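You operate a simulated robot arm through the tools that you are given. There is no shell and no other tool. Be economical: measure what you need, move in short steps, check, and stop when the job is done.

The job below is to be done with a simulated robot arm. You get a single attempt, and the scene is never put back.

Task
Plug the sink, fill it to the line and stand the blue band tumbler in it.
Fine: strainer out on the tray; the brown plug; tap shut before the tumbler goes in. Set down upright: what you pick out.
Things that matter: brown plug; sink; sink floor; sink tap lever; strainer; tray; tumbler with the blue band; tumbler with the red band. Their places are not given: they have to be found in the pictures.

The check looks at the end state, three seconds after you hand in, the way a careful person would. Anything else that was tipped, shoved, dropped, spilled or broken makes it a failure.

Robot
A 6-joint arm with a two-finger parallel gripper, fixed in place. Base frame: the origin is at the foot of the arm, x ahead of it, y to its left, z up; the work surface is at about z = 850. Readings come in mm, degrees, newtons and seconds.
With the tool pointing down near the work surface it reaches from about 260 to 680 mm from the base axis. Its first joint turns from -66.0 to 66.0 degrees. Payload 2.9 kg.
Tool frame: the origin (TCP) lies between the finger pads and is the grasp point; the fingertips stand 30 mm ahead of it; z points along the fingers, y is the line along which they close. Largest opening 110 mm; finger width 20, thickness 10; the body of the gripper, 48 by 112 mm, starts 55 mm behind the TCP.
Orientation is that of the tool frame in the base frame, as a unit quaternion [w, x, y, z]. With the fingers straight down and closing along the base's y, the tool's x points along the base's -x, its y along +y and its z along -z.

Tools
- The arm moves only by the tool nudge_tool. Its argument "commands" is a list of rows, each a list of 6 numbers: the shift along the tool's x, y, z in cm, then the turn, a rotation vector about the tool's x, y, z in degrees. In form: [[dx, dy, dz, ax, ay, az], ...]. A call has 1 to 12 rows; each row shifts and turns the commanded pose from where the row before left it, along the tool's axes as they then stand. "grip" is the gripper command, from -1 (fully open) to 1 (shut), values between in proportion, set as the call begins (left out, the last holds). Each row takes 0.2 s and may step no farther than 50 mm and 8.6 degrees from the row before; otherwise, or with a gripper value out of range, the whole call is refused. A pose out of reach is approached as far as the arm can. The call stops where the force on the tool passes 90 N (or 10 N more than at its start, if that is more) or the arm is blocked; 0.2 s more then pass. Each finger travels about 108 mm/s and halts on what it meets, pressing with about 38 N; the grip force reading is that of the motor and also rises with nothing between the fingers. The clock runs only during rows and for 0.2 s after the last one: add rows that do not move to give the fingers time. It gives the time, the measured TCP pose, the force on the tool (base axes), the opening and the grip force at its end, in the units of the frame above (readings bear some noise), with the torque about the TCP (base axes, N m) and any sound that the robot's microphone picked up, and new pictures: "views" is both (left out), scene, wrist or none.
- Cameras (640 x 400 px; columns grow to the right, rows downward): "scene" is fixed at [79.6, 435.6, 1387]; the picture's right is [-0.72, -0.69, 0.00], its down [-0.38, 0.40, -0.83] and it looks along [0.57, -0.60, -0.56] (base axes); focal length 214 px, centre (320, 200). "wrist" rides on the gripper at [72, 17, -103] in the tool frame; the picture's right is [-0.23, 0.97, 0.00], its down [-0.76, -0.18, -0.62] and it looks along [-0.61, -0.14, 0.78] (tool axes); focal length 222 px, centre (320, 200).
- probe_pixels(camera, pixels): for up to 12 pixels [column, row] of the newest picture of that camera ("zoom" is the newest enlarged one), the place [x, y, z] in the base frame of the surface seen there, good to about 2 mm. The clock stands still meanwhile.
- inspect(camera, box): a new picture of the part [left, top, right, bottom] of that camera's present view, enlarged. The clock stands still meanwhile.
- hand_in(): hands the job in; it is judged then, once.

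Go step by step. Measure first, check grasps and placings, and put right what went wrong. The budget is 80 turns and 200 pictures, counting those below and the enlarged ones. Unless the task says otherwise, let go and move clear before handing in, and close with one line.

The tools are called after "Emit:" as a command line: name --pt "numbers of a row" for each row, then --argument value for the rest, lists and objects as JSON in quotes. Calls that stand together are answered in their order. nudge_tool: Moves the arm, as the interface text tells. Its arguments: {"type":"object","properties":{"commands":{"type":"array","items":{"type":"array","items":{"type":"number"}}},"grip":{"type":"number"},"views":{"type":"string","enum":["both","scene","wrist","none"]}},"required":["commands"]} The other tools are called the same way: probe_pixels (camera, pixels) gives the place of the surface under pixels of a picture; inspect (camera, box) takes an enlarged picture of a part of a camera's view; hand_in () hands the job in.

At the start:

```text
clock: 0.0
tcp_pos: [313.2, 45.2, 1324.0]
tool_rot: [0.0, 0.0, 1.0, 0.0]
force: [0.3, 0.0, 0.4]
torque: [-0.03, -0.01, -0.04]
grip_width: 110.0
finger_force: 0.0
```

scene: 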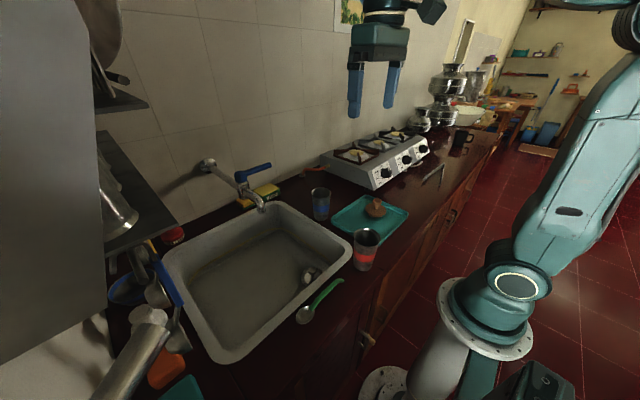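
wrist: 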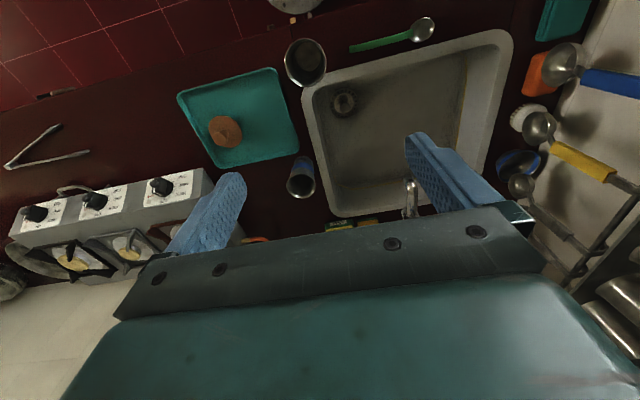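

The scene shows the sink (around 260,275), strainer (308,275), brown plug on the tray (376,207), blue tumbler (320,203), red tumbler (366,250) and blue tap lever (255,172). I'll enlarge and probe these.

Emit:
inspect --camera "scene" --box '[160, 140, 420, 302]'

Emit:
inspect --camera "wrist" --box '[160, 10, 560, 260]'

Emit:
probe_pixels --camera "scene" --pixels '[[310, 272], [303, 279], [376, 203], [376, 212], [320, 190], [320, 218], [366, 232], [364, 268], [240, 172], [268, 165], [263, 208], [230, 290]]'

Emit:
probe_pixels --camera "wrist" --pixels '[[343, 100], [343, 112], [225, 130], [200, 100], [270, 75], [220, 162], [295, 145], [380, 130], [400, 100], [310, 95], [505, 40], [340, 205]]'

```text
2.46 times, centred on (290, 221) of scene
```

zoom: 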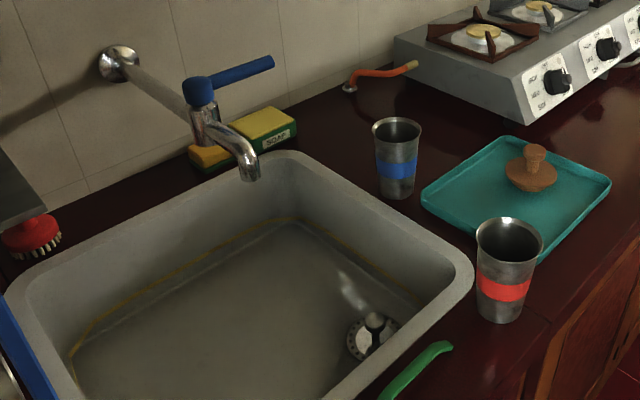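

```text
1.60 times, centred on (360, 135) of wrist
```

zoom: 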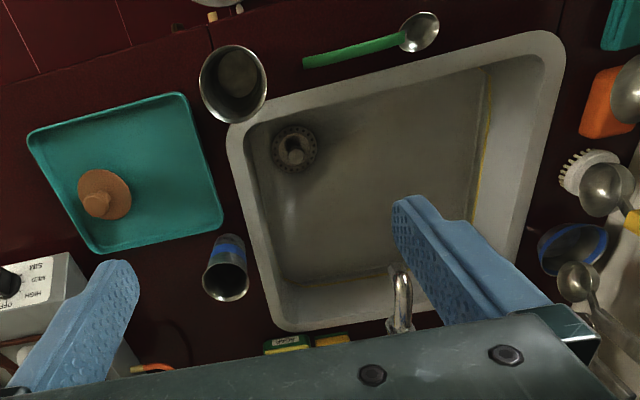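

```text
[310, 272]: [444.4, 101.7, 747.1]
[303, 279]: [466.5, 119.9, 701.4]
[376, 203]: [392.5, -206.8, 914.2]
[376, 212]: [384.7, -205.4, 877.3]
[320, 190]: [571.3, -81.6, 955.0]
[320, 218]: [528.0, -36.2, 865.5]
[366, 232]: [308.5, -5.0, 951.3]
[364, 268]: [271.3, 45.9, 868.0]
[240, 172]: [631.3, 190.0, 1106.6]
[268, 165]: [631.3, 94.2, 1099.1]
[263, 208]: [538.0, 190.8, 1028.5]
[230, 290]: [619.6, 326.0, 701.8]
```

```text
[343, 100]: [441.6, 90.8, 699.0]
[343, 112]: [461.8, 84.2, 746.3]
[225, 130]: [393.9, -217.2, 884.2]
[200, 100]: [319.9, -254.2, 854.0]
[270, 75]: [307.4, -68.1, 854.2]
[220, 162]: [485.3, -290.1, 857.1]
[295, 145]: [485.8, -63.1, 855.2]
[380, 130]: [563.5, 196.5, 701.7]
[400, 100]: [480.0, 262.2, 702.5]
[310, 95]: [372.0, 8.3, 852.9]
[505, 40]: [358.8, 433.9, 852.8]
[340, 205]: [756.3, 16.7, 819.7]
```

The floor is at z≈701, the strainer knob top near (445,98,747), and the plug is on the tray near (388,-207). Next I'll probe the rim, the yellow line, the spout and the lever in a zoomed view.

Emit:
inspect --camera "scene" --box '[280, 180, 420, 300]'

Emit:
probe_pixels --camera "scene" --pixels '[[275, 231], [300, 245], [330, 258], [190, 285], [240, 248], [262, 212], [250, 178], [270, 164], [240, 180], [246, 191], [352, 245], [280, 205]]'

Emit:
probe_pixels --camera "wrist" --pixels '[[305, 90], [318, 88], [330, 80], [315, 110], [410, 58], [415, 65], [330, 180], [340, 185], [460, 110], [470, 45], [490, 110], [330, 98]]'

```text
3.33 times, centred on (350, 240) of scene
```

zoom: 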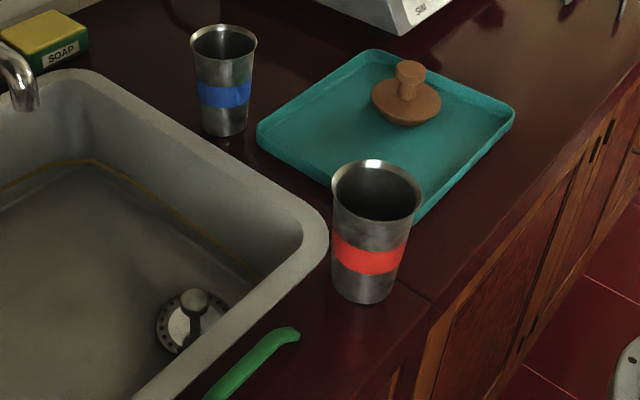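

```text
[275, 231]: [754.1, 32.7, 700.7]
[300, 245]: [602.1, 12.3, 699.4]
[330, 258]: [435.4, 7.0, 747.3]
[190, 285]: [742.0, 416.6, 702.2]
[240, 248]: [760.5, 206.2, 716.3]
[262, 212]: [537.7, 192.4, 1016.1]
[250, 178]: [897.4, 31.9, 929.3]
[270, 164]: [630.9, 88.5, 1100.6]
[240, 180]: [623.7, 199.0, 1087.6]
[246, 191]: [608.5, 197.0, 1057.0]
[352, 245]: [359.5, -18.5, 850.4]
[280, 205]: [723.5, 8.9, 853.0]
```

```text
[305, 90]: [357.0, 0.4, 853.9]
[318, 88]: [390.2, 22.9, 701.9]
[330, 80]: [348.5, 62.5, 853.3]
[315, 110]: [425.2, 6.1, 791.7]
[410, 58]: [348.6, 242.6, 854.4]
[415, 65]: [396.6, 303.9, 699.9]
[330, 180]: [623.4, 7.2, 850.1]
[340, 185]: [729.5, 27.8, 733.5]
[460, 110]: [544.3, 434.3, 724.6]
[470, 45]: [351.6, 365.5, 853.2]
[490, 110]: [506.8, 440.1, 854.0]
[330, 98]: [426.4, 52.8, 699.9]
```

The sink interior spans roughly x 370–760 and y 10–435, with the strainer near (445,95). I'll move above the strainer to look closer.

Emit:
nudge_tool --pt "-1.49 0.56 4.16 0 0 0" --pt "-1.49 0.56 4.16 0 0 0" --pt "-1.49 0.56 4.16 0 0 0" --pt "-1.49 0.56 4.16 0 0 0" --pt "-1.49 0.56 4.16 0 0 0" --pt "-1.49 0.56 4.16 0 0 0" --pt "-1.49 0.56 4.16 0 0 0" --pt "-1.49 0.56 4.16 0 0 0" --pt "-1.49 0.56 4.16 0 0 0" --pt "0 0 0 0 0 0" --grip -0.2

```text
clock: 2.2
tcp_pos: [449.2, 96.2, 950.5]
tool_rot: [0.0, 0.0, 1.0, 0.0]
force: [-0.1, -1.1, -0.3]
torque: [-0.02, -0.01, 0.02]
grip_width: 66.1
finger_force: 0.0
```

scene: 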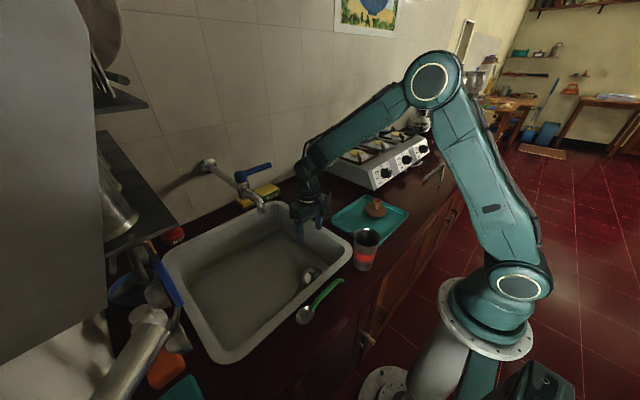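
wrist: 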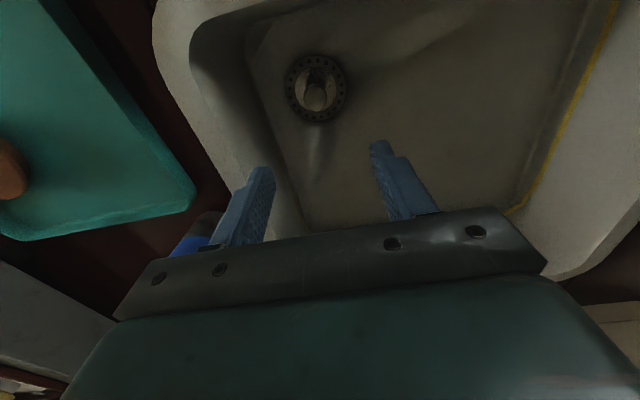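

The strainer is now clear at wrist (317,88). I'll zoom and probe it.

Emit:
inspect --camera "wrist" --box '[257, 40, 377, 140]'

Emit:
probe_pixels --camera "wrist" --pixels '[[287, 90], [347, 90], [317, 56], [317, 121], [315, 88], [315, 100], [308, 95], [323, 95], [317, 107], [316, 80], [600, 40], [240, 150]]'

```text
4.00 times, centred on (317, 90) of wrist
```

zoom: 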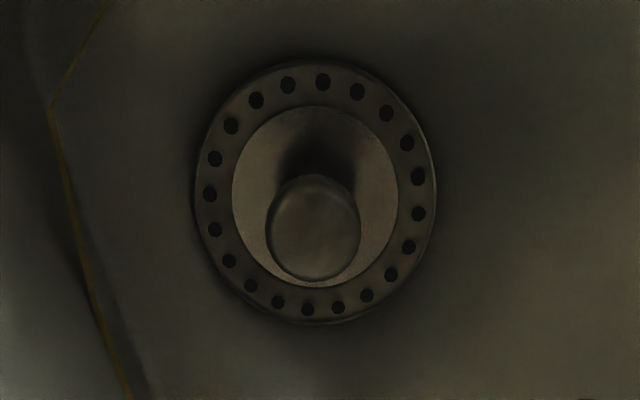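

```text
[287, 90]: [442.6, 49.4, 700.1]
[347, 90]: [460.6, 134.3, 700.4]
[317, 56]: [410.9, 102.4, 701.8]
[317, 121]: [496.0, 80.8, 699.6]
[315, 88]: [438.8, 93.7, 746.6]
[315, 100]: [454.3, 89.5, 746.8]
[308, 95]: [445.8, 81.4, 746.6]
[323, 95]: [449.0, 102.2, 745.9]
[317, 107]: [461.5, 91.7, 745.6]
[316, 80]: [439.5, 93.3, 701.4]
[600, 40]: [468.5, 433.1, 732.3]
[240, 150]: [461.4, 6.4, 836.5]
```

Strainer center is about (451,92), with a flat knob about 28 mm wide and its top at 746. I'll descend and grip the knob.

Emit:
nudge_tool --pt "-0.15 -0.42 4.2 0 0 0" --pt "0 0 4.2 0 0 0" --pt "0 0 4.2 0 0 0" --pt "0 0 4.2 0 0 0" --pt "0 0 4.2 0 0 0" --pt "0 0 0 0 0 0" --views "both"

Emit:
nudge_tool --pt "0 0 0 0 0 0" --pt "0 0 0 0 0 0" --pt "0 0 0 0 0 0" --grip 1 --views "wrist"

```text
clock: 3.6
tcp_pos: [456.1, 93.0, 744.6]
tool_rot: [0.009, 0.0, 1.0, 0.002]
force: [31.9, -5.4, 70.9]
torque: [1.49, 10.44, 0.06]
grip_width: 66.1
finger_force: 0.0
```

scene: 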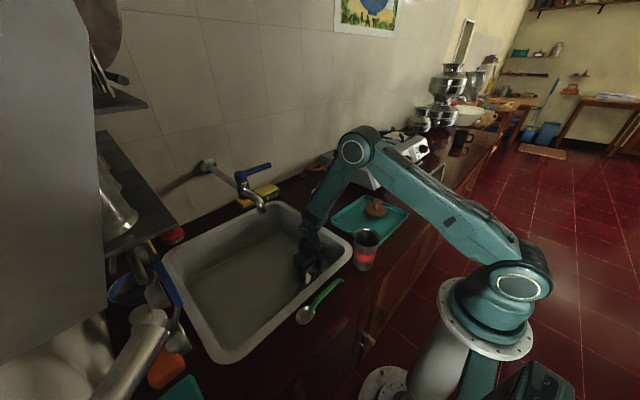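
wrist: 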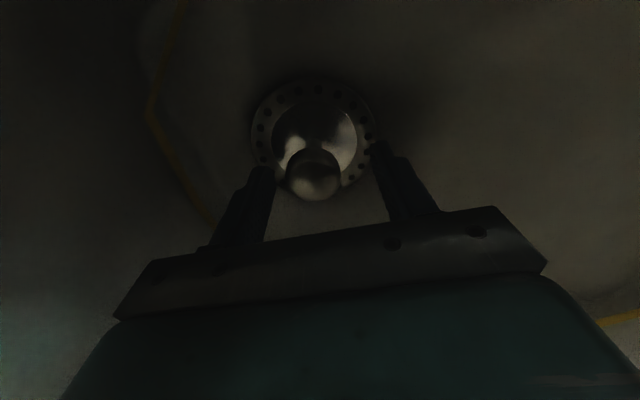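

```text
clock: 4.4
tcp_pos: [456.4, 93.0, 744.7]
tool_rot: [0.01, 0.0, 1.0, 0.002]
force: [34.3, -9.2, 66.8]
torque: [1.54, 10.02, 0.31]
grip_width: 29.5
finger_force: 38.7
```

wrist: 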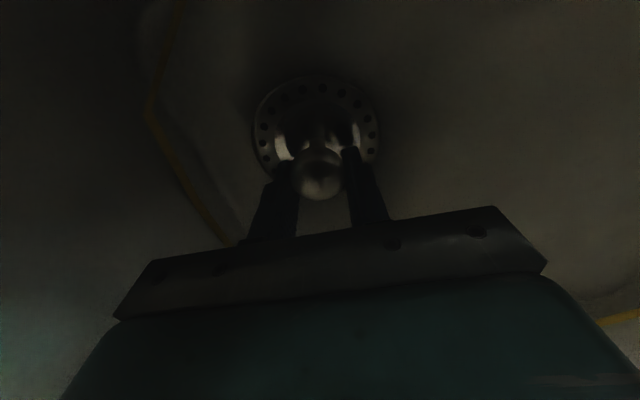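

The knob is gripped (29.5 mm), but the 71 N upward reaction shows the wrist camera leaning on the rim, so I'll use another yaw for the sink later. I'll lift straight up now.

Emit:
nudge_tool --pt "0 0 -1.0 0 0 0" --pt "0 0 -2.0 0 0 0" --pt "0 0 -4 0 0 0" --pt "0 0 -4 0 0 0" --pt "0 0 -4 0 0 0" --pt "0 0 -4 0 0 0" --pt "0 0 -4 0 0 0" --pt "0 0 0 0 0 0"

```text
clock: 6.2
tcp_pos: [450.1, 91.2, 970.8]
tool_rot: [0.0, -0.001, 1.0, 0.0]
force: [0.2, 0.2, -0.3]
torque: [0.01, 0.0, 0.0]
grip_width: 29.8
finger_force: 38.2
```

scene: 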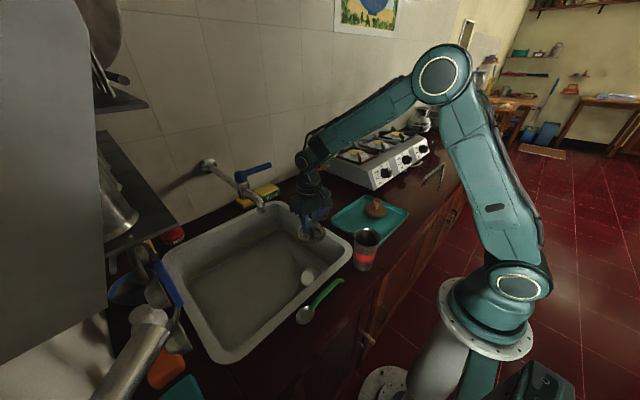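
wrist: 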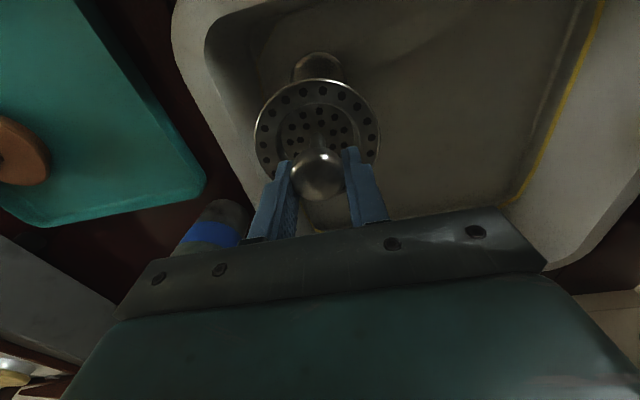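

The strainer is out and held. I'll look at its underside, the drain and the tray limits before placing.

Emit:
inspect --camera "scene" --box '[280, 185, 420, 300]'

Emit:
probe_pixels --camera "scene" --pixels '[[333, 221], [373, 196], [408, 211], [370, 238], [350, 212], [380, 225], [398, 212], [355, 225], [311, 237], [311, 241], [308, 276], [376, 201]]'

Emit:
probe_pixels --camera "wrist" --pixels '[[318, 65], [295, 70], [340, 70], [318, 54], [205, 182], [75, 5], [40, 225], [150, 130], [90, 150], [60, 100], [48, 165], [30, 120]]'

```text
3.48 times, centred on (350, 242) of scene
```

zoom: 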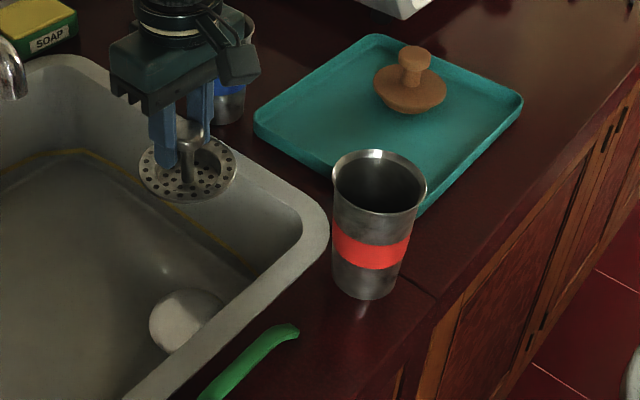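

```text
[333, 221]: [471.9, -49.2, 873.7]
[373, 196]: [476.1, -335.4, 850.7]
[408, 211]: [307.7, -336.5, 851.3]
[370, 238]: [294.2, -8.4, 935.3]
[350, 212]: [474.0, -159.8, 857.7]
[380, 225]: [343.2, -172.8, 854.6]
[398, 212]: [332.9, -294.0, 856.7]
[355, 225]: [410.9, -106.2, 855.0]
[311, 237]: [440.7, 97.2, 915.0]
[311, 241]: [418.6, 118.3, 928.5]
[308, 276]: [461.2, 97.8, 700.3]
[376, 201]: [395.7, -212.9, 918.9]
```

```text
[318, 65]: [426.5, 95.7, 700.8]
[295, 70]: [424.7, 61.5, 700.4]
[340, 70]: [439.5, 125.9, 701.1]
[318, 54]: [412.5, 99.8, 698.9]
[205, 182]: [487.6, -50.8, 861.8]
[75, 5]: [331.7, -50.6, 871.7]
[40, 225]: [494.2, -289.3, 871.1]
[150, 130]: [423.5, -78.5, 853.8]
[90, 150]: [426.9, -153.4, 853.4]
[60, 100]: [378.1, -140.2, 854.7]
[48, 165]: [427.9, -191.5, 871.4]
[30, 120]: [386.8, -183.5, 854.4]
```

The tray spans y −50…−335 and x 300…490 with its floor at 854, and the plug is at (390,−210). I'll set the strainer at about (400,−110).

Emit:
nudge_tool --pt "0.83 -3.35 0 0 0 0" --pt "0.83 -3.35 0 0 0 0" --pt "0.83 -3.35 0 0 0 0" --pt "0.83 -3.35 0 0 0 0" --pt "0.83 -3.35 0 0 0 0" --pt "0.83 -3.35 0 0 0 0" --pt "0 0 2 0 0 0" --pt "0 0 0 0 0 0"

Emit:
inspect --camera "scene" --box '[300, 160, 440, 260]'

```text
clock: 8.0
tcp_pos: [401.0, -110.3, 950.2]
tool_rot: [0.0, 0.0, 1.0, -0.001]
force: [-0.7, -0.1, -0.9]
torque: [0.01, -0.01, -0.03]
grip_width: 29.4
finger_force: 38.0
```

scene: 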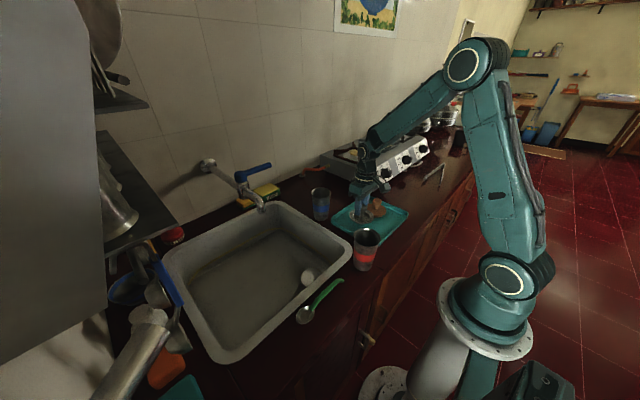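
wrist: 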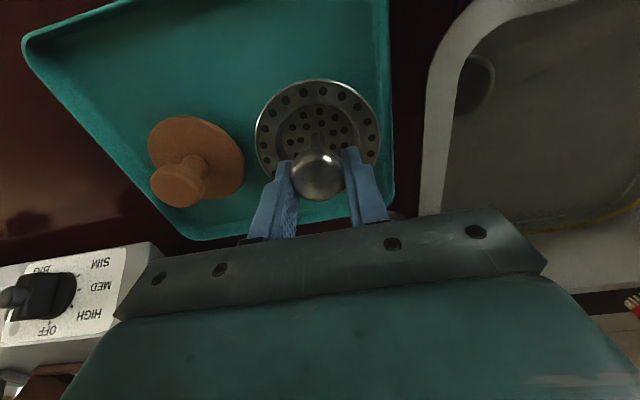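

```text
4.00 times, centred on (370, 210) of scene
```

zoom: 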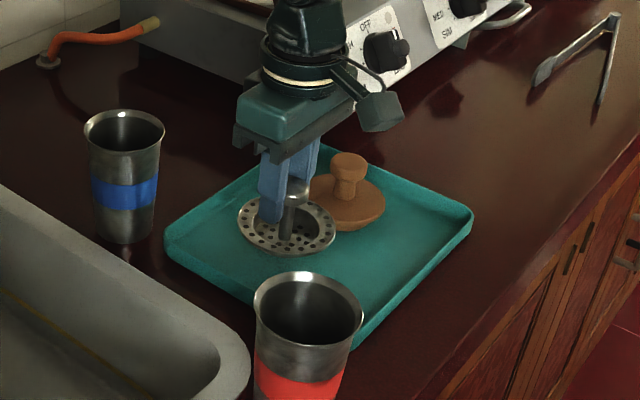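

The strainer hangs level with a gap to the plug. I'll lower it gently.

Emit:
nudge_tool --pt "0 0 1.5 0 0 0" --pt "0 0 1.0 0 0 0" --pt "0 0 0.5 0 0 0" --pt "0 0 0.5 0 0 0" --pt "0 0 0.4 0 0 0" --pt "0 0 0 0 0 0" --views "none"

Emit:
inspect --camera "scene" --box '[320, 180, 420, 250]'

```text
clock: 9.4
tcp_pos: [401.0, -109.3, 912.6]
tool_rot: [0.003, 0.0, 1.0, -0.001]
force: [-1.2, -0.1, 33.9]
torque: [0.04, 0.06, -0.02]
grip_width: 30.2
finger_force: 37.9
```

```text
5.71 times, centred on (370, 215) of scene
```

zoom: 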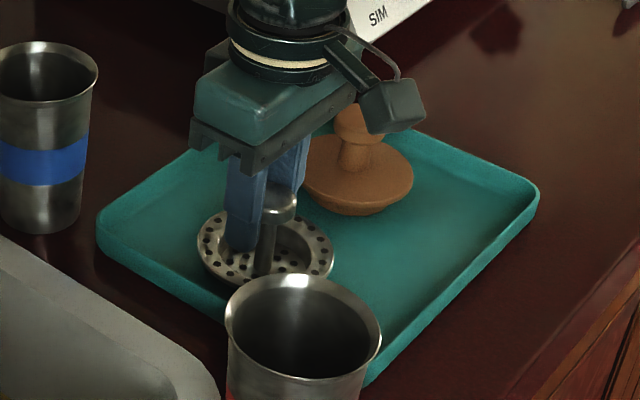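

Contact came at 912.6 (34 N), so the basket bottom is on the tray. I'll release and rise.

Emit:
nudge_tool --pt "0 0 -0.3 0 0 0" --pt "0 0 0 0 0 0" --views "none"

Emit:
nudge_tool --pt "0 0 0 0 0 0" --pt "0 0 0 0 0 0" --pt "0 0 -2 0 0 0" --pt "0 0 -4 0 0 0" --pt "0 0 -4 0 0 0" --pt "0 0 0 0 0 0" --grip 0.0

Emit:
inspect --camera "wrist" --box '[100, 20, 420, 220]'

```text
clock: 10.0
tcp_pos: [399.4, -108.3, 913.8]
tool_rot: [-0.001, 0.0, 1.0, 0.001]
force: [0.0, 0.2, 2.7]
torque: [-0.03, -0.14, -0.01]
grip_width: 29.8
finger_force: 37.9
```

```text
clock: 11.4
tcp_pos: [400.4, -108.5, 1013.9]
tool_rot: [-0.001, 0.001, 1.0, 0.0]
force: [-0.6, 0.4, 0.6]
torque: [-0.06, 0.01, -0.06]
grip_width: 55.1
finger_force: 0.2
```

scene: 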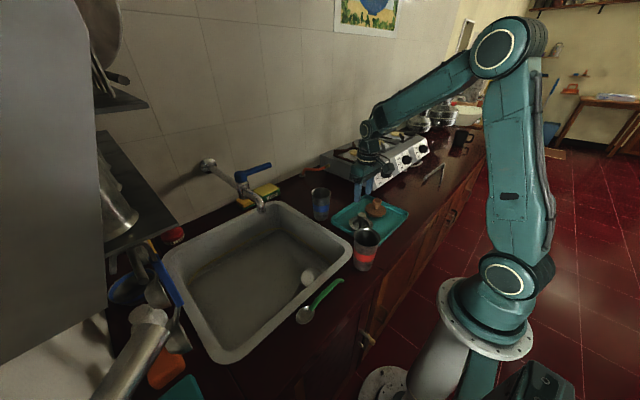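
wrist: 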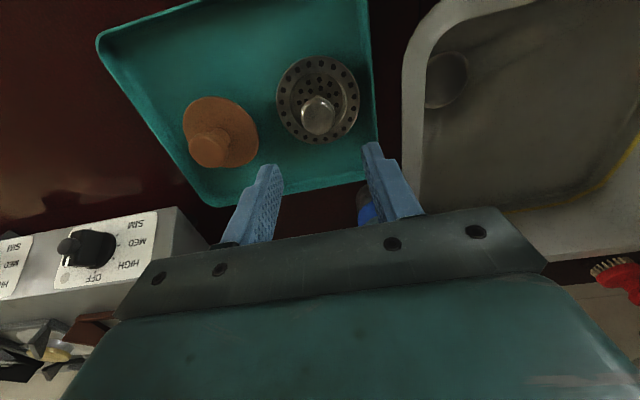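

```text
2.00 times, centred on (260, 120) of wrist
```

zoom: 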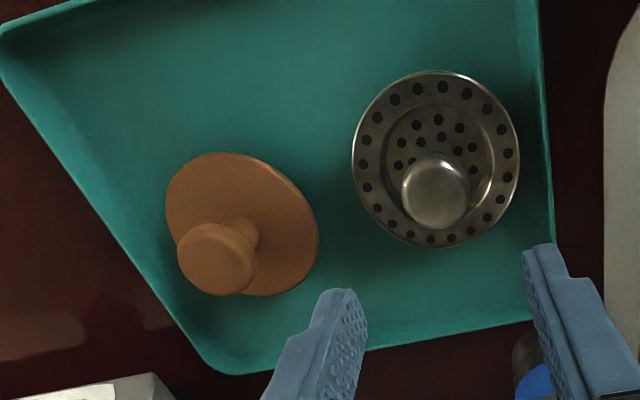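

The strainer stands level on the tray. Now I'll probe the plug knob and the drain hole edges.

Emit:
probe_pixels --camera "zoom" --pixels '[[214, 262], [185, 262], [245, 265], [214, 230], [214, 288], [250, 225], [175, 205], [315, 245], [225, 155], [270, 292], [435, 190], [250, 235]]'

Emit:
probe_pixels --camera "wrist" --pixels '[[445, 78], [430, 75], [465, 78], [448, 55], [440, 100], [438, 70], [428, 95]]'

Emit:
inspect --camera "scene" --box '[270, 240, 370, 310]'

```text
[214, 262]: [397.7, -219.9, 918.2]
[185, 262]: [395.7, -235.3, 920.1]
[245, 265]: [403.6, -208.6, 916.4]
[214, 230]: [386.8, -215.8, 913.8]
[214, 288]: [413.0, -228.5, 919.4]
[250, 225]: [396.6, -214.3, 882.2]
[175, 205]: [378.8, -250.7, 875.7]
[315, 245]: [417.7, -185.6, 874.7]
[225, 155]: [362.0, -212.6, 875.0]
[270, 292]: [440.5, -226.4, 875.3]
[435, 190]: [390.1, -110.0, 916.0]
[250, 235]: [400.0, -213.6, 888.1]
```

```text
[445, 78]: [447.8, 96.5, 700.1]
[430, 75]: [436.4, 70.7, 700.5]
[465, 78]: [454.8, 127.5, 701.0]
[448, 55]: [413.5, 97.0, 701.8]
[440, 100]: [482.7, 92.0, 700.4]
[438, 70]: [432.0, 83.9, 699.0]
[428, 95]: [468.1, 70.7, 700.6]
```

```text
5.71 times, centred on (320, 275) of scene
```

zoom: 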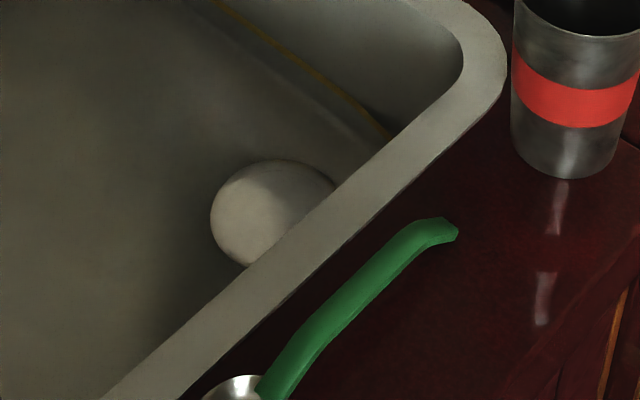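

Plug knob center is about (399,−220) with top 918, and the drain center is about (452,92). I'll move over the plug knob and down to 909.

Emit:
nudge_tool --pt "0.05 -3.72 0 0 0 0" --pt "0.05 -3.72 0 0 0 0" --pt "0.05 -3.72 0 0 0 0" --pt "0 0 3.5 0 0 0" --pt "0 0 3.5 0 0 0" --pt "0 0 2.0 0 0 0" --pt "0 0 1.4 0 0 0" --pt "0 0 0 0 0 0"

Emit:
inspect --camera "scene" --box '[330, 160, 430, 230]'

```text
clock: 13.2
tcp_pos: [398.6, -220.0, 909.7]
tool_rot: [0.0, 0.0, 1.0, 0.0]
force: [0.7, 0.3, -1.0]
torque: [0.04, 0.02, 0.02]
grip_width: 55.0
finger_force: 0.1
```

scene: 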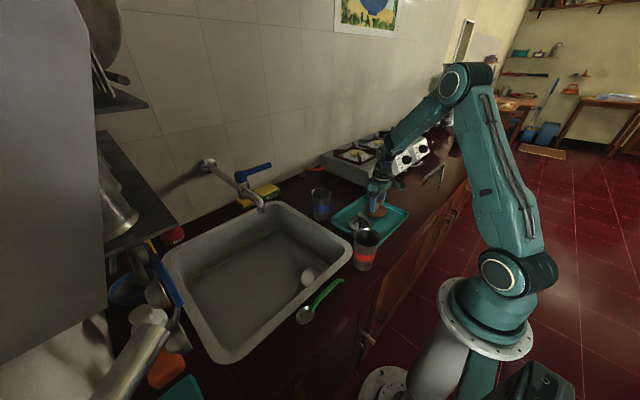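
wrist: 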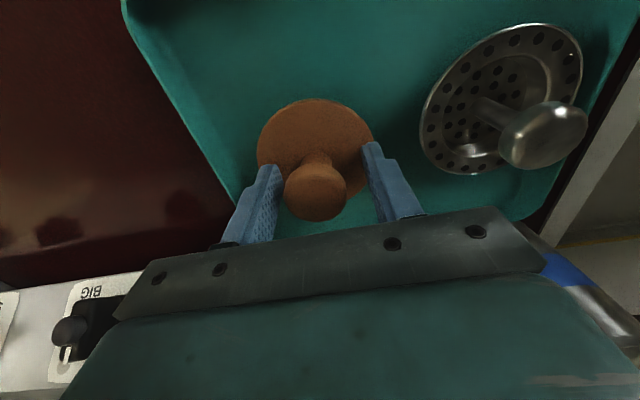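

```text
5.71 times, centred on (380, 195) of scene
```

zoom: 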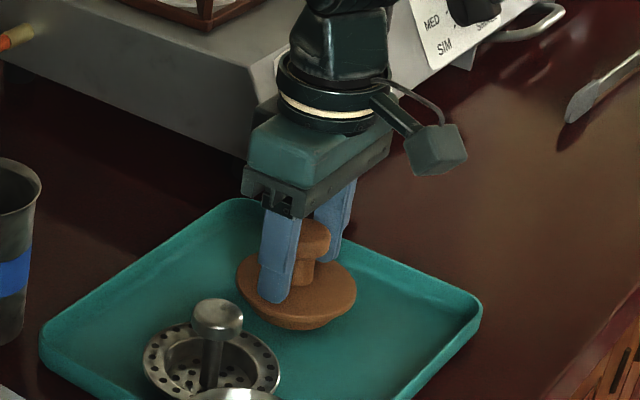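

The fingers straddle the knob. I'll close and lift.

Emit:
nudge_tool --pt "0 0 0 0 0 0" --pt "0 0 0 0 0 0" --pt "0 0 0 0 0 0" --pt "0 0 -2 0 0 0" --pt "0 0 -4 0 0 0" --pt "0 0 -4 0 0 0" --pt "0 0 -2 0 0 0" --pt "0 0 0 0 0 0" --grip 1 --views "wrist"

Emit:
inspect --camera "scene" --box '[330, 140, 430, 210]'

```text
clock: 15.0
tcp_pos: [397.7, -221.7, 1029.8]
tool_rot: [0.001, -0.001, 1.0, 0.0]
force: [0.1, 0.2, -0.8]
torque: [0.02, 0.03, -0.02]
grip_width: 34.1
finger_force: 38.7
```

wrist: 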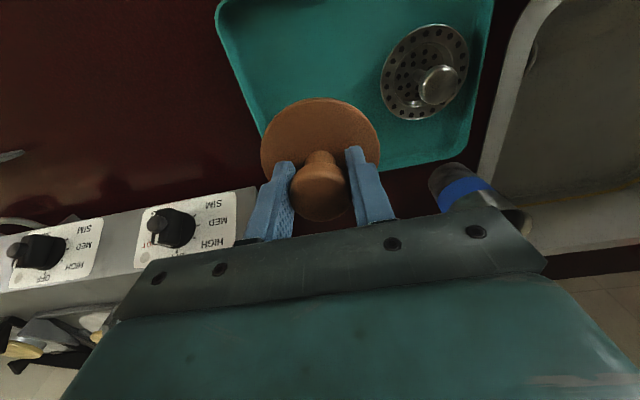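

```text
5.71 times, centred on (380, 175) of scene
```

zoom: 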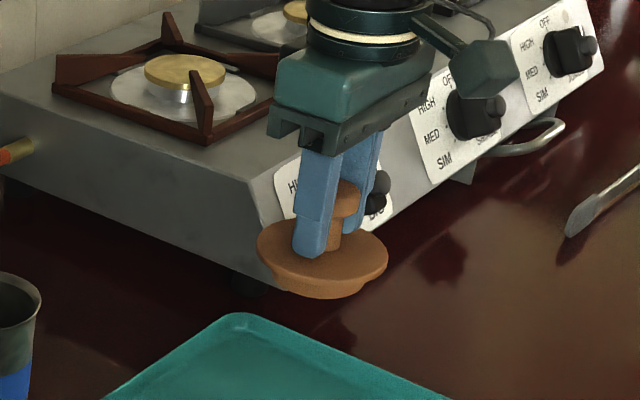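

The plug is held level. I'll carry it over the drain, then yaw 90° so the camera hangs over the sink.

Emit:
nudge_tool --pt "-0.77 4.48 0 0 0 0" --pt "-0.77 4.48 0 0 0 0" --pt "-0.77 4.48 0 0 0 0" --pt "-0.77 4.48 0 0 0 0" --pt "-0.77 4.48 0 0 0 0" --pt "-0.77 4.48 0 0 0 0" --pt "-0.77 4.48 0 0 0 0" --pt "0 0 0 0 0 0" --views "none"

Emit:
nudge_tool --pt "0 0 0 0 0 8.18" --pt "0 0 0 0 0 8.18" --pt "0 0 0 0 0 8.18" --pt "0 0 0 0 0 8.18" --pt "0 0 0 0 0 8.18" --pt "0 0 0 0 0 8.18" --pt "0 0 0 0 0 8.18" --pt "0 0 0 0 0 8.18" --pt "0 0 0 0 0 8.18" --pt "0 0 0 0 0 8.18" --pt "0 0 0 0 0 8.2" --pt "0 0 0 0 0 0"

```text
clock: 16.8
tcp_pos: [451.3, 92.2, 1030.5]
tool_rot: [0.0, 0.0, 1.0, 0.0]
force: [0.4, -0.5, -0.4]
torque: [-0.03, -0.02, 0.01]
grip_width: 33.8
finger_force: 37.8
```

```text
clock: 19.4
tcp_pos: [451.9, 92.4, 1030.3]
tool_rot: [0.0, 0.708, 0.706, 0.0]
force: [-0.6, -0.3, -1.0]
torque: [0.0, 0.0, 0.01]
grip_width: 33.8
finger_force: 37.4
```

scene: 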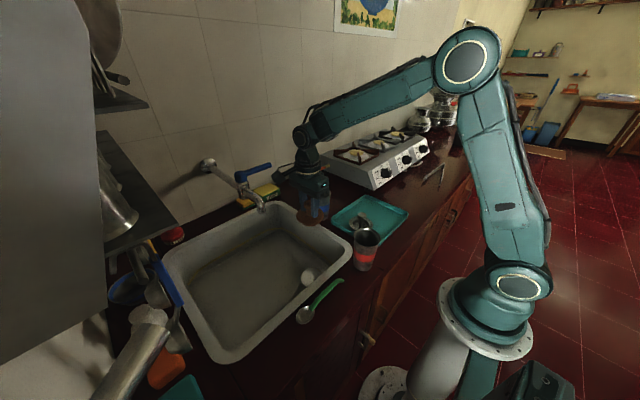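
wrist: 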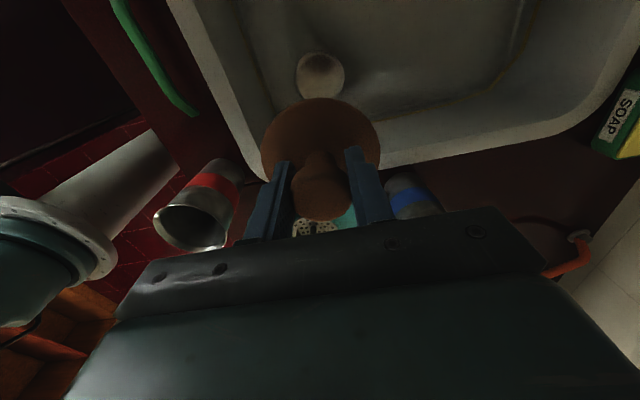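

The drain is visible at wrist (321,75). I'll measure its edges from here.

Emit:
inspect --camera "wrist" --box '[271, 40, 371, 103]'

Emit:
probe_pixels --camera "wrist" --pixels '[[298, 75], [344, 76], [321, 53], [321, 75], [321, 96], [305, 60], [337, 60], [321, 110], [321, 125], [270, 140]]'

```text
6.35 times, centred on (321, 72) of wrist
```

zoom: 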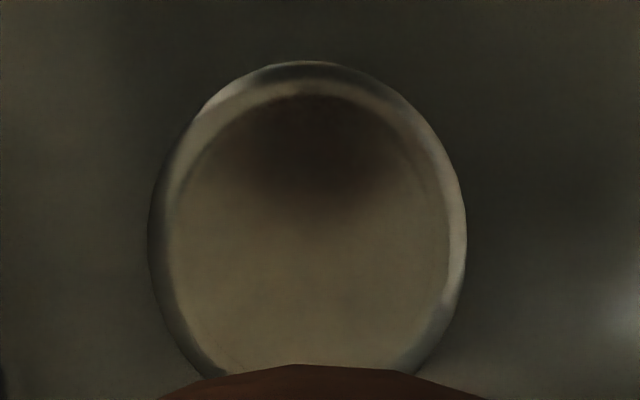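

```text
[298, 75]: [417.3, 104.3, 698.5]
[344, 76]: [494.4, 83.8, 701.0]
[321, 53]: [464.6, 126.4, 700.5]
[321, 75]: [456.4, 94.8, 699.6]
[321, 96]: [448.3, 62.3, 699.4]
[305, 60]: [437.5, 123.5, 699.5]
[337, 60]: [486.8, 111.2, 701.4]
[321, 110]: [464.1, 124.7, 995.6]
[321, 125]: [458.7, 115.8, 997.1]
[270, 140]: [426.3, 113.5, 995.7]
```

The drain ring center is about (452,91), radius about 42. I'll check the plug's center relative to the TCP, then descend.

Emit:
probe_pixels --camera "wrist" --pixels '[[262, 145], [378, 145], [320, 99], [280, 113], [360, 113], [268, 125], [372, 125]]'

Emit:
nudge_tool --pt "-0.1 0 4.5 0 0 0" --pt "0 0 4.5 0 0 0" --pt "0 0 4.5 0 0 0" --pt "0 0 4.5 0 0 0" --pt "0 0 4.5 0 0 0" --pt "0 0 0 0 0 0"

```text
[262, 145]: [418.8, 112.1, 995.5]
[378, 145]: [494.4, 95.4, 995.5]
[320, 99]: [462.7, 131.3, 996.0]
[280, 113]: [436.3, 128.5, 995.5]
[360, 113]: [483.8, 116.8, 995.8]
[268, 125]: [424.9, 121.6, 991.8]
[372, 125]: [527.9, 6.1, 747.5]
```

```text
clock: 20.8
tcp_pos: [453.2, 90.2, 805.5]
tool_rot: [0.0, 0.707, 0.707, 0.0]
force: [-0.2, 0.7, 0.0]
torque: [0.0, 0.0, 0.01]
grip_width: 33.8
finger_force: 37.8
```

scene: 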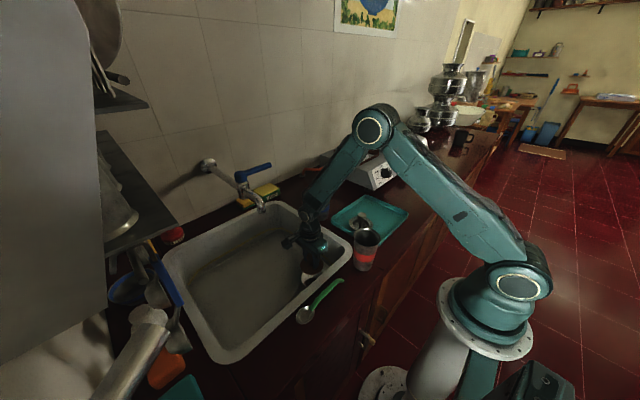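
wrist: 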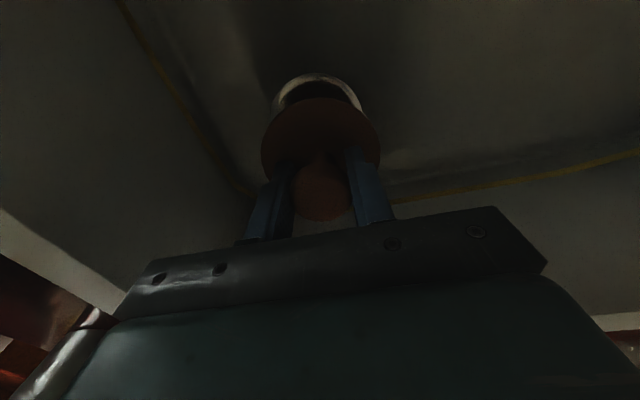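

From the flange fit, the plug center is at TCP + (0.9,1.9). I'll trim slightly and lower it toward the seat.

Emit:
nudge_tool --pt "-0.05 -0.12 2.5 0 0 0" --pt "0 0 2.0 0 0 0" --pt "0 0 0.5 0 0 0" --pt "0 0 0 0 0 0"

Emit:
inspect --camera "scene" --box '[270, 230, 370, 300]'

```text
clock: 21.8
tcp_pos: [452.1, 91.1, 755.9]
tool_rot: [0.0, 0.707, 0.707, 0.0]
force: [0.4, 0.4, -0.1]
torque: [-0.01, 0.0, 0.02]
grip_width: 33.8
finger_force: 38.1
```

scene: 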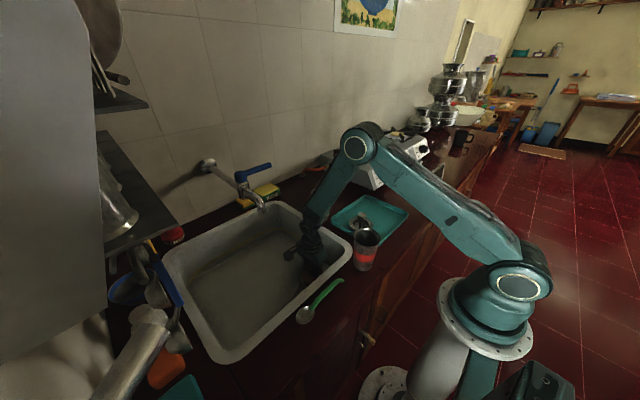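
wrist: 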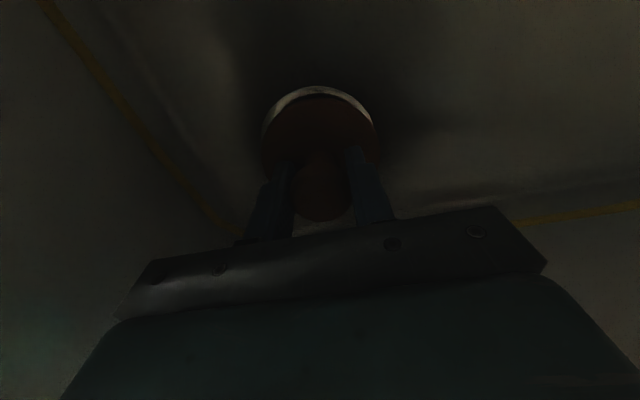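

```text
5.71 times, centred on (320, 265) of scene
```

zoom: 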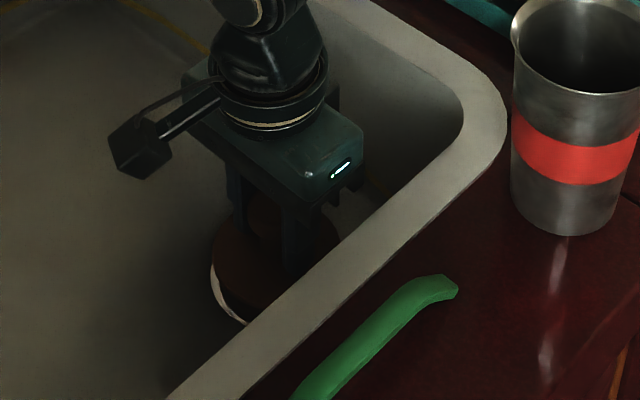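

Close to the ring now; I'll check the concentricity in a wrist zoom.

Emit:
inspect --camera "wrist" --box '[245, 70, 395, 170]'

Emit:
probe_pixels --camera "wrist" --pixels '[[263, 130], [374, 120], [316, 86], [290, 94], [350, 95], [262, 145], [378, 145], [320, 99], [280, 113]]'

```text
4.00 times, centred on (320, 120) of wrist
```

zoom: 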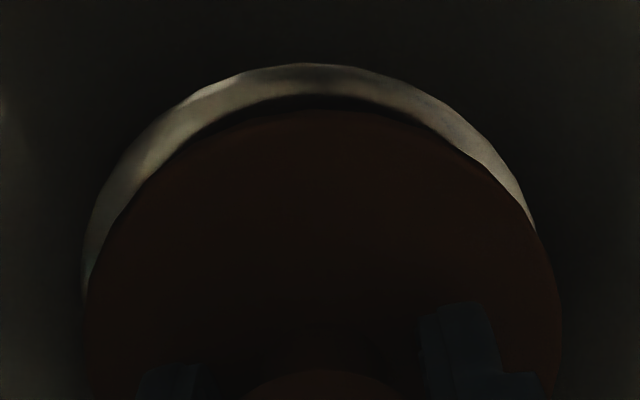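

```text
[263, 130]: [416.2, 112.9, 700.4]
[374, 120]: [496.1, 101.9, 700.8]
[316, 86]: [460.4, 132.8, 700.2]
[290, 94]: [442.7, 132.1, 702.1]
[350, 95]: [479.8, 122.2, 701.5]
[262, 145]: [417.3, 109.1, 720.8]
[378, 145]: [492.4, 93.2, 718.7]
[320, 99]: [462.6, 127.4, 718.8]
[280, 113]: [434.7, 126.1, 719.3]
```

Plug and ring agree within a couple of mm. I'll shift 1.5 mm in +y and lower slowly onto the seat.

Emit:
nudge_tool --pt "0.15 0.05 0.3 0 0 0" --pt "0 0 0.3 0 0 0" --pt "0 0 0.3 0 0 0" --pt "0 0 0.2 0 0 0" --pt "0 0 0 0 0 0" --views "wrist"

```text
clock: 23.0
tcp_pos: [452.0, 91.8, 742.8]
tool_rot: [0.0, 0.707, 0.707, 0.0]
force: [0.6, 0.4, -0.4]
torque: [0.01, 0.02, 0.01]
grip_width: 33.6
finger_force: 38.0
```

wrist: 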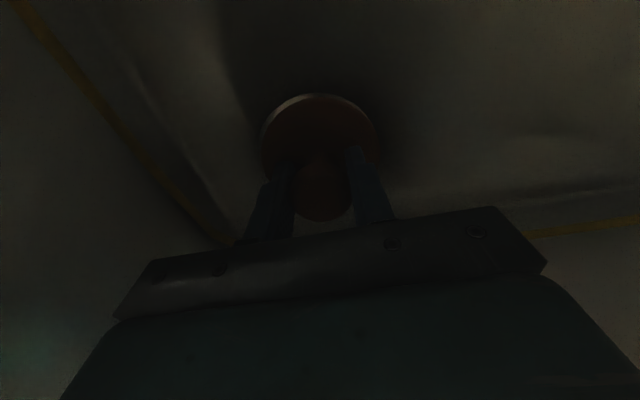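

No contact yet at 742.8. Continue down in small steps.

Emit:
nudge_tool --pt "0 0 0.2 0 0 0" --pt "0 0 0.2 0 0 0" --pt "0 0 0.2 0 0 0" --pt "0 0 0 0 0 0" --views "wrist"

Emit:
inspect --camera "wrist" --box '[245, 70, 395, 170]'

```text
clock: 24.0
tcp_pos: [450.8, 92.2, 739.5]
tool_rot: [0.0, 0.707, 0.708, 0.001]
force: [-11.0, -3.7, 35.2]
torque: [-0.42, 0.15, 0.12]
grip_width: 33.2
finger_force: 38.1
```

wrist: 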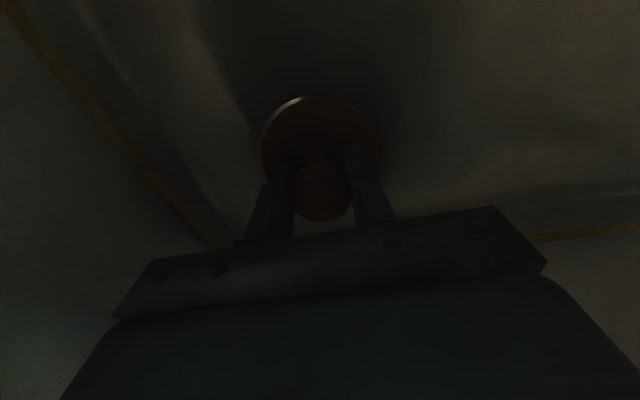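

```text
4.00 times, centred on (320, 120) of wrist
```

zoom: 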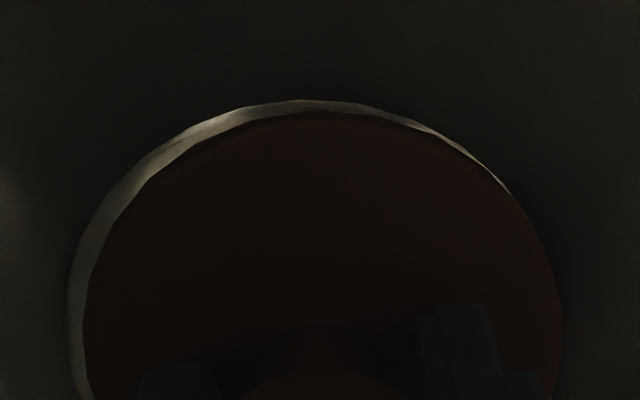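

Contact at 739.5 with force −x, and a gap is visible on the left (−x) side of the ring, so the plug sits too far +x. I'll back up, shift 2 mm to −x and press again.

Emit:
nudge_tool --pt "0 0 -0.35 0 0 0" --pt "-0.05 -0.2 0 0 0 0" --pt "0 0 0.2 0 0 0" --pt "0 0 0.15 0 0 0" --pt "0 0 0.1 0 0 0" --pt "0 0 0 0 0 0" --views "wrist"

Emit:
inspect --camera "wrist" --box '[245, 70, 395, 170]'

```text
clock: 25.4
tcp_pos: [449.0, 91.8, 740.1]
tool_rot: [0.001, 0.707, 0.707, 0.001]
force: [-19.4, -3.9, 56.7]
torque: [-0.12, 0.31, 0.2]
grip_width: 33.4
finger_force: 37.8
```

wrist: 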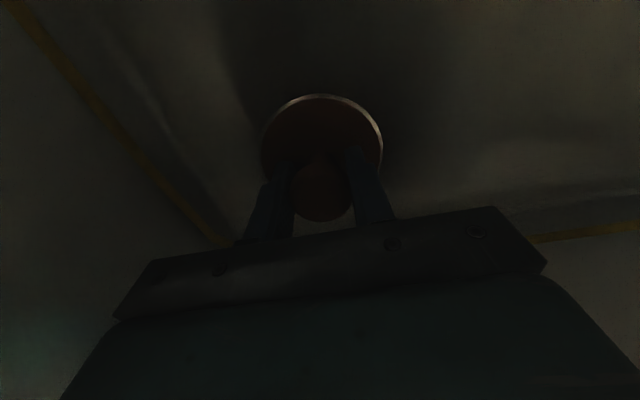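

```text
4.00 times, centred on (320, 120) of wrist
```

zoom: 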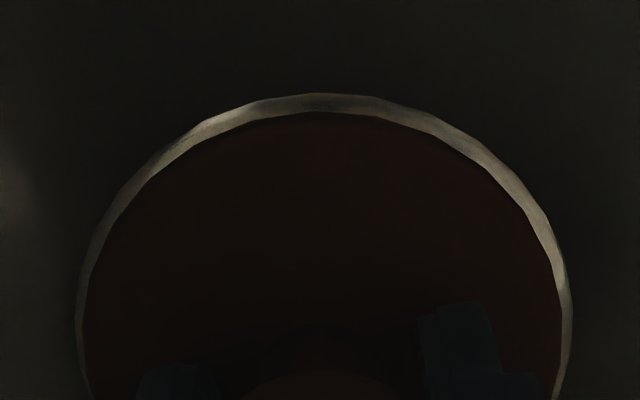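

Now the gap is uniform around the ring and contact repeats at z≈740, which looks seated. I'll ease off, release, rise and inspect.

Emit:
nudge_tool --pt "0 0 -0.4 0 0 0" --pt "0 0 0 0 0 0" --views "none"

Emit:
nudge_tool --pt "0 0 0 0 0 0" --pt "0 0 0 0 0 0" --pt "0 0 -2 0 0 0" --pt "0 0 -4 0 0 0" --pt "0 0 -4 0 0 0" --pt "0 0 -4 0 0 0" --pt "0 0 -4 0 0 0" --pt "0 0 -4 0 0 0" --pt "0 0 0 0 0 0" --grip 0.0

Emit:
inspect --camera "wrist" --box '[245, 20, 395, 120]'

Emit:
inspect --camera "scene" --box '[270, 240, 370, 310]'

```text
clock: 26.0
tcp_pos: [450.2, 92.2, 739.7]
tool_rot: [0.001, 0.707, 0.707, 0.001]
force: [-1.0, 0.6, -0.2]
torque: [0.0, 0.0, 0.02]
grip_width: 33.5
finger_force: 38.0
```

```text
clock: 28.0
tcp_pos: [449.6, 90.8, 961.5]
tool_rot: [0.0, 0.707, 0.707, 0.0]
force: [0.1, 0.3, -0.4]
torque: [0.0, -0.03, 0.04]
grip_width: 54.8
finger_force: 0.0
```

scene: 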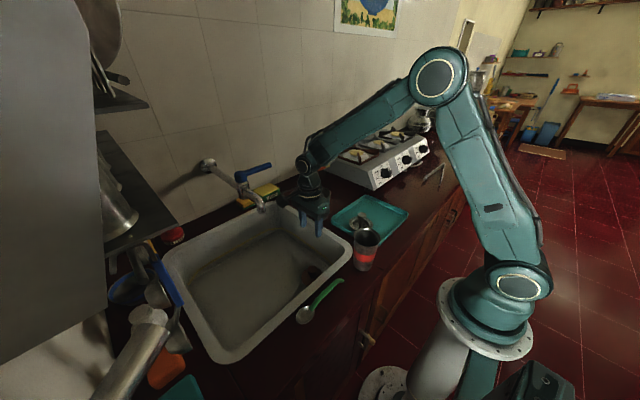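
wrist: 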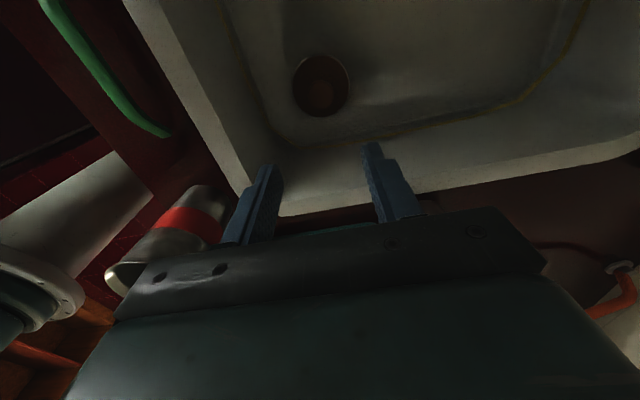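

```text
4.00 times, centred on (320, 70) of wrist
```

zoom: 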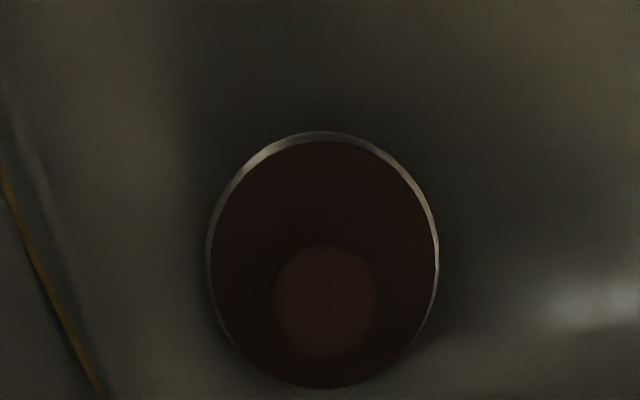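

```text
5.71 times, centred on (320, 275) of scene
```

zoom: 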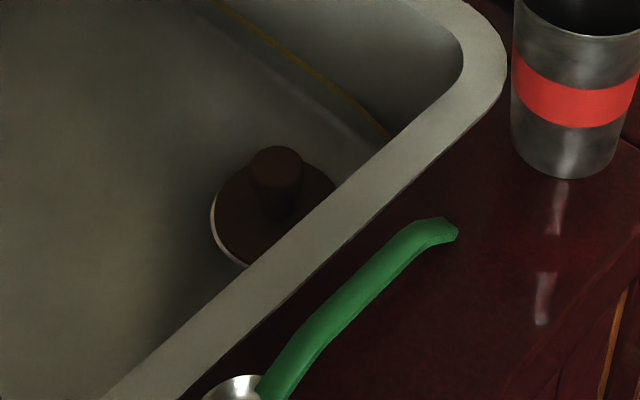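

The plug looks concentric in its ring. I'll check that it's level and measure the yellow line, spout and lever.

Emit:
probe_pixels --camera "scene" --pixels '[[311, 282], [325, 272], [318, 271], [318, 267], [309, 276], [268, 166], [259, 168], [250, 171], [243, 173], [271, 165], [241, 185], [263, 210]]'

Emit:
probe_pixels --camera "wrist" --pixels '[[298, 85], [344, 85], [321, 57], [321, 108], [305, 105], [336, 105], [321, 90], [245, 50], [260, 100], [500, 100], [545, 82], [420, 125]]'

Emit:
inspect --camera "scene" --box '[190, 145, 290, 215]'

```text
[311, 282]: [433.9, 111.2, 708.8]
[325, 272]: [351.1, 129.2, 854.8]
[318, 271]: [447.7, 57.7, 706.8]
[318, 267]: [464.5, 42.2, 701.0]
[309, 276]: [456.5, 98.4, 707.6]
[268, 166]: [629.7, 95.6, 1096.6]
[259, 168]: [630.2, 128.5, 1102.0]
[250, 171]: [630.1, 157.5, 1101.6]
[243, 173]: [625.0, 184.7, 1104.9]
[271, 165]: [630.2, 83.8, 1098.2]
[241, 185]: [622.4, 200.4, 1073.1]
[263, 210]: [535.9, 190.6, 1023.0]
```

```text
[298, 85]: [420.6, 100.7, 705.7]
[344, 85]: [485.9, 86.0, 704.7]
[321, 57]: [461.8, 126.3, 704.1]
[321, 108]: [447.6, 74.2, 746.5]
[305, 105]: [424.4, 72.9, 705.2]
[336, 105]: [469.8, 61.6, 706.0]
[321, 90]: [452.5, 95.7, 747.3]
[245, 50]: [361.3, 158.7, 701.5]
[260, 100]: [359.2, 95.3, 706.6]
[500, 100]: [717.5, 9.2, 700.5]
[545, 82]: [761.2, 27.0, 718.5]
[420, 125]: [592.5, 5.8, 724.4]
```

```text
5.71 times, centred on (240, 180) of scene
```

zoom: 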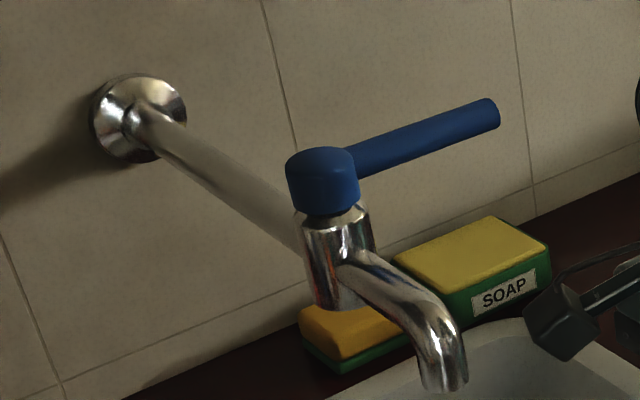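

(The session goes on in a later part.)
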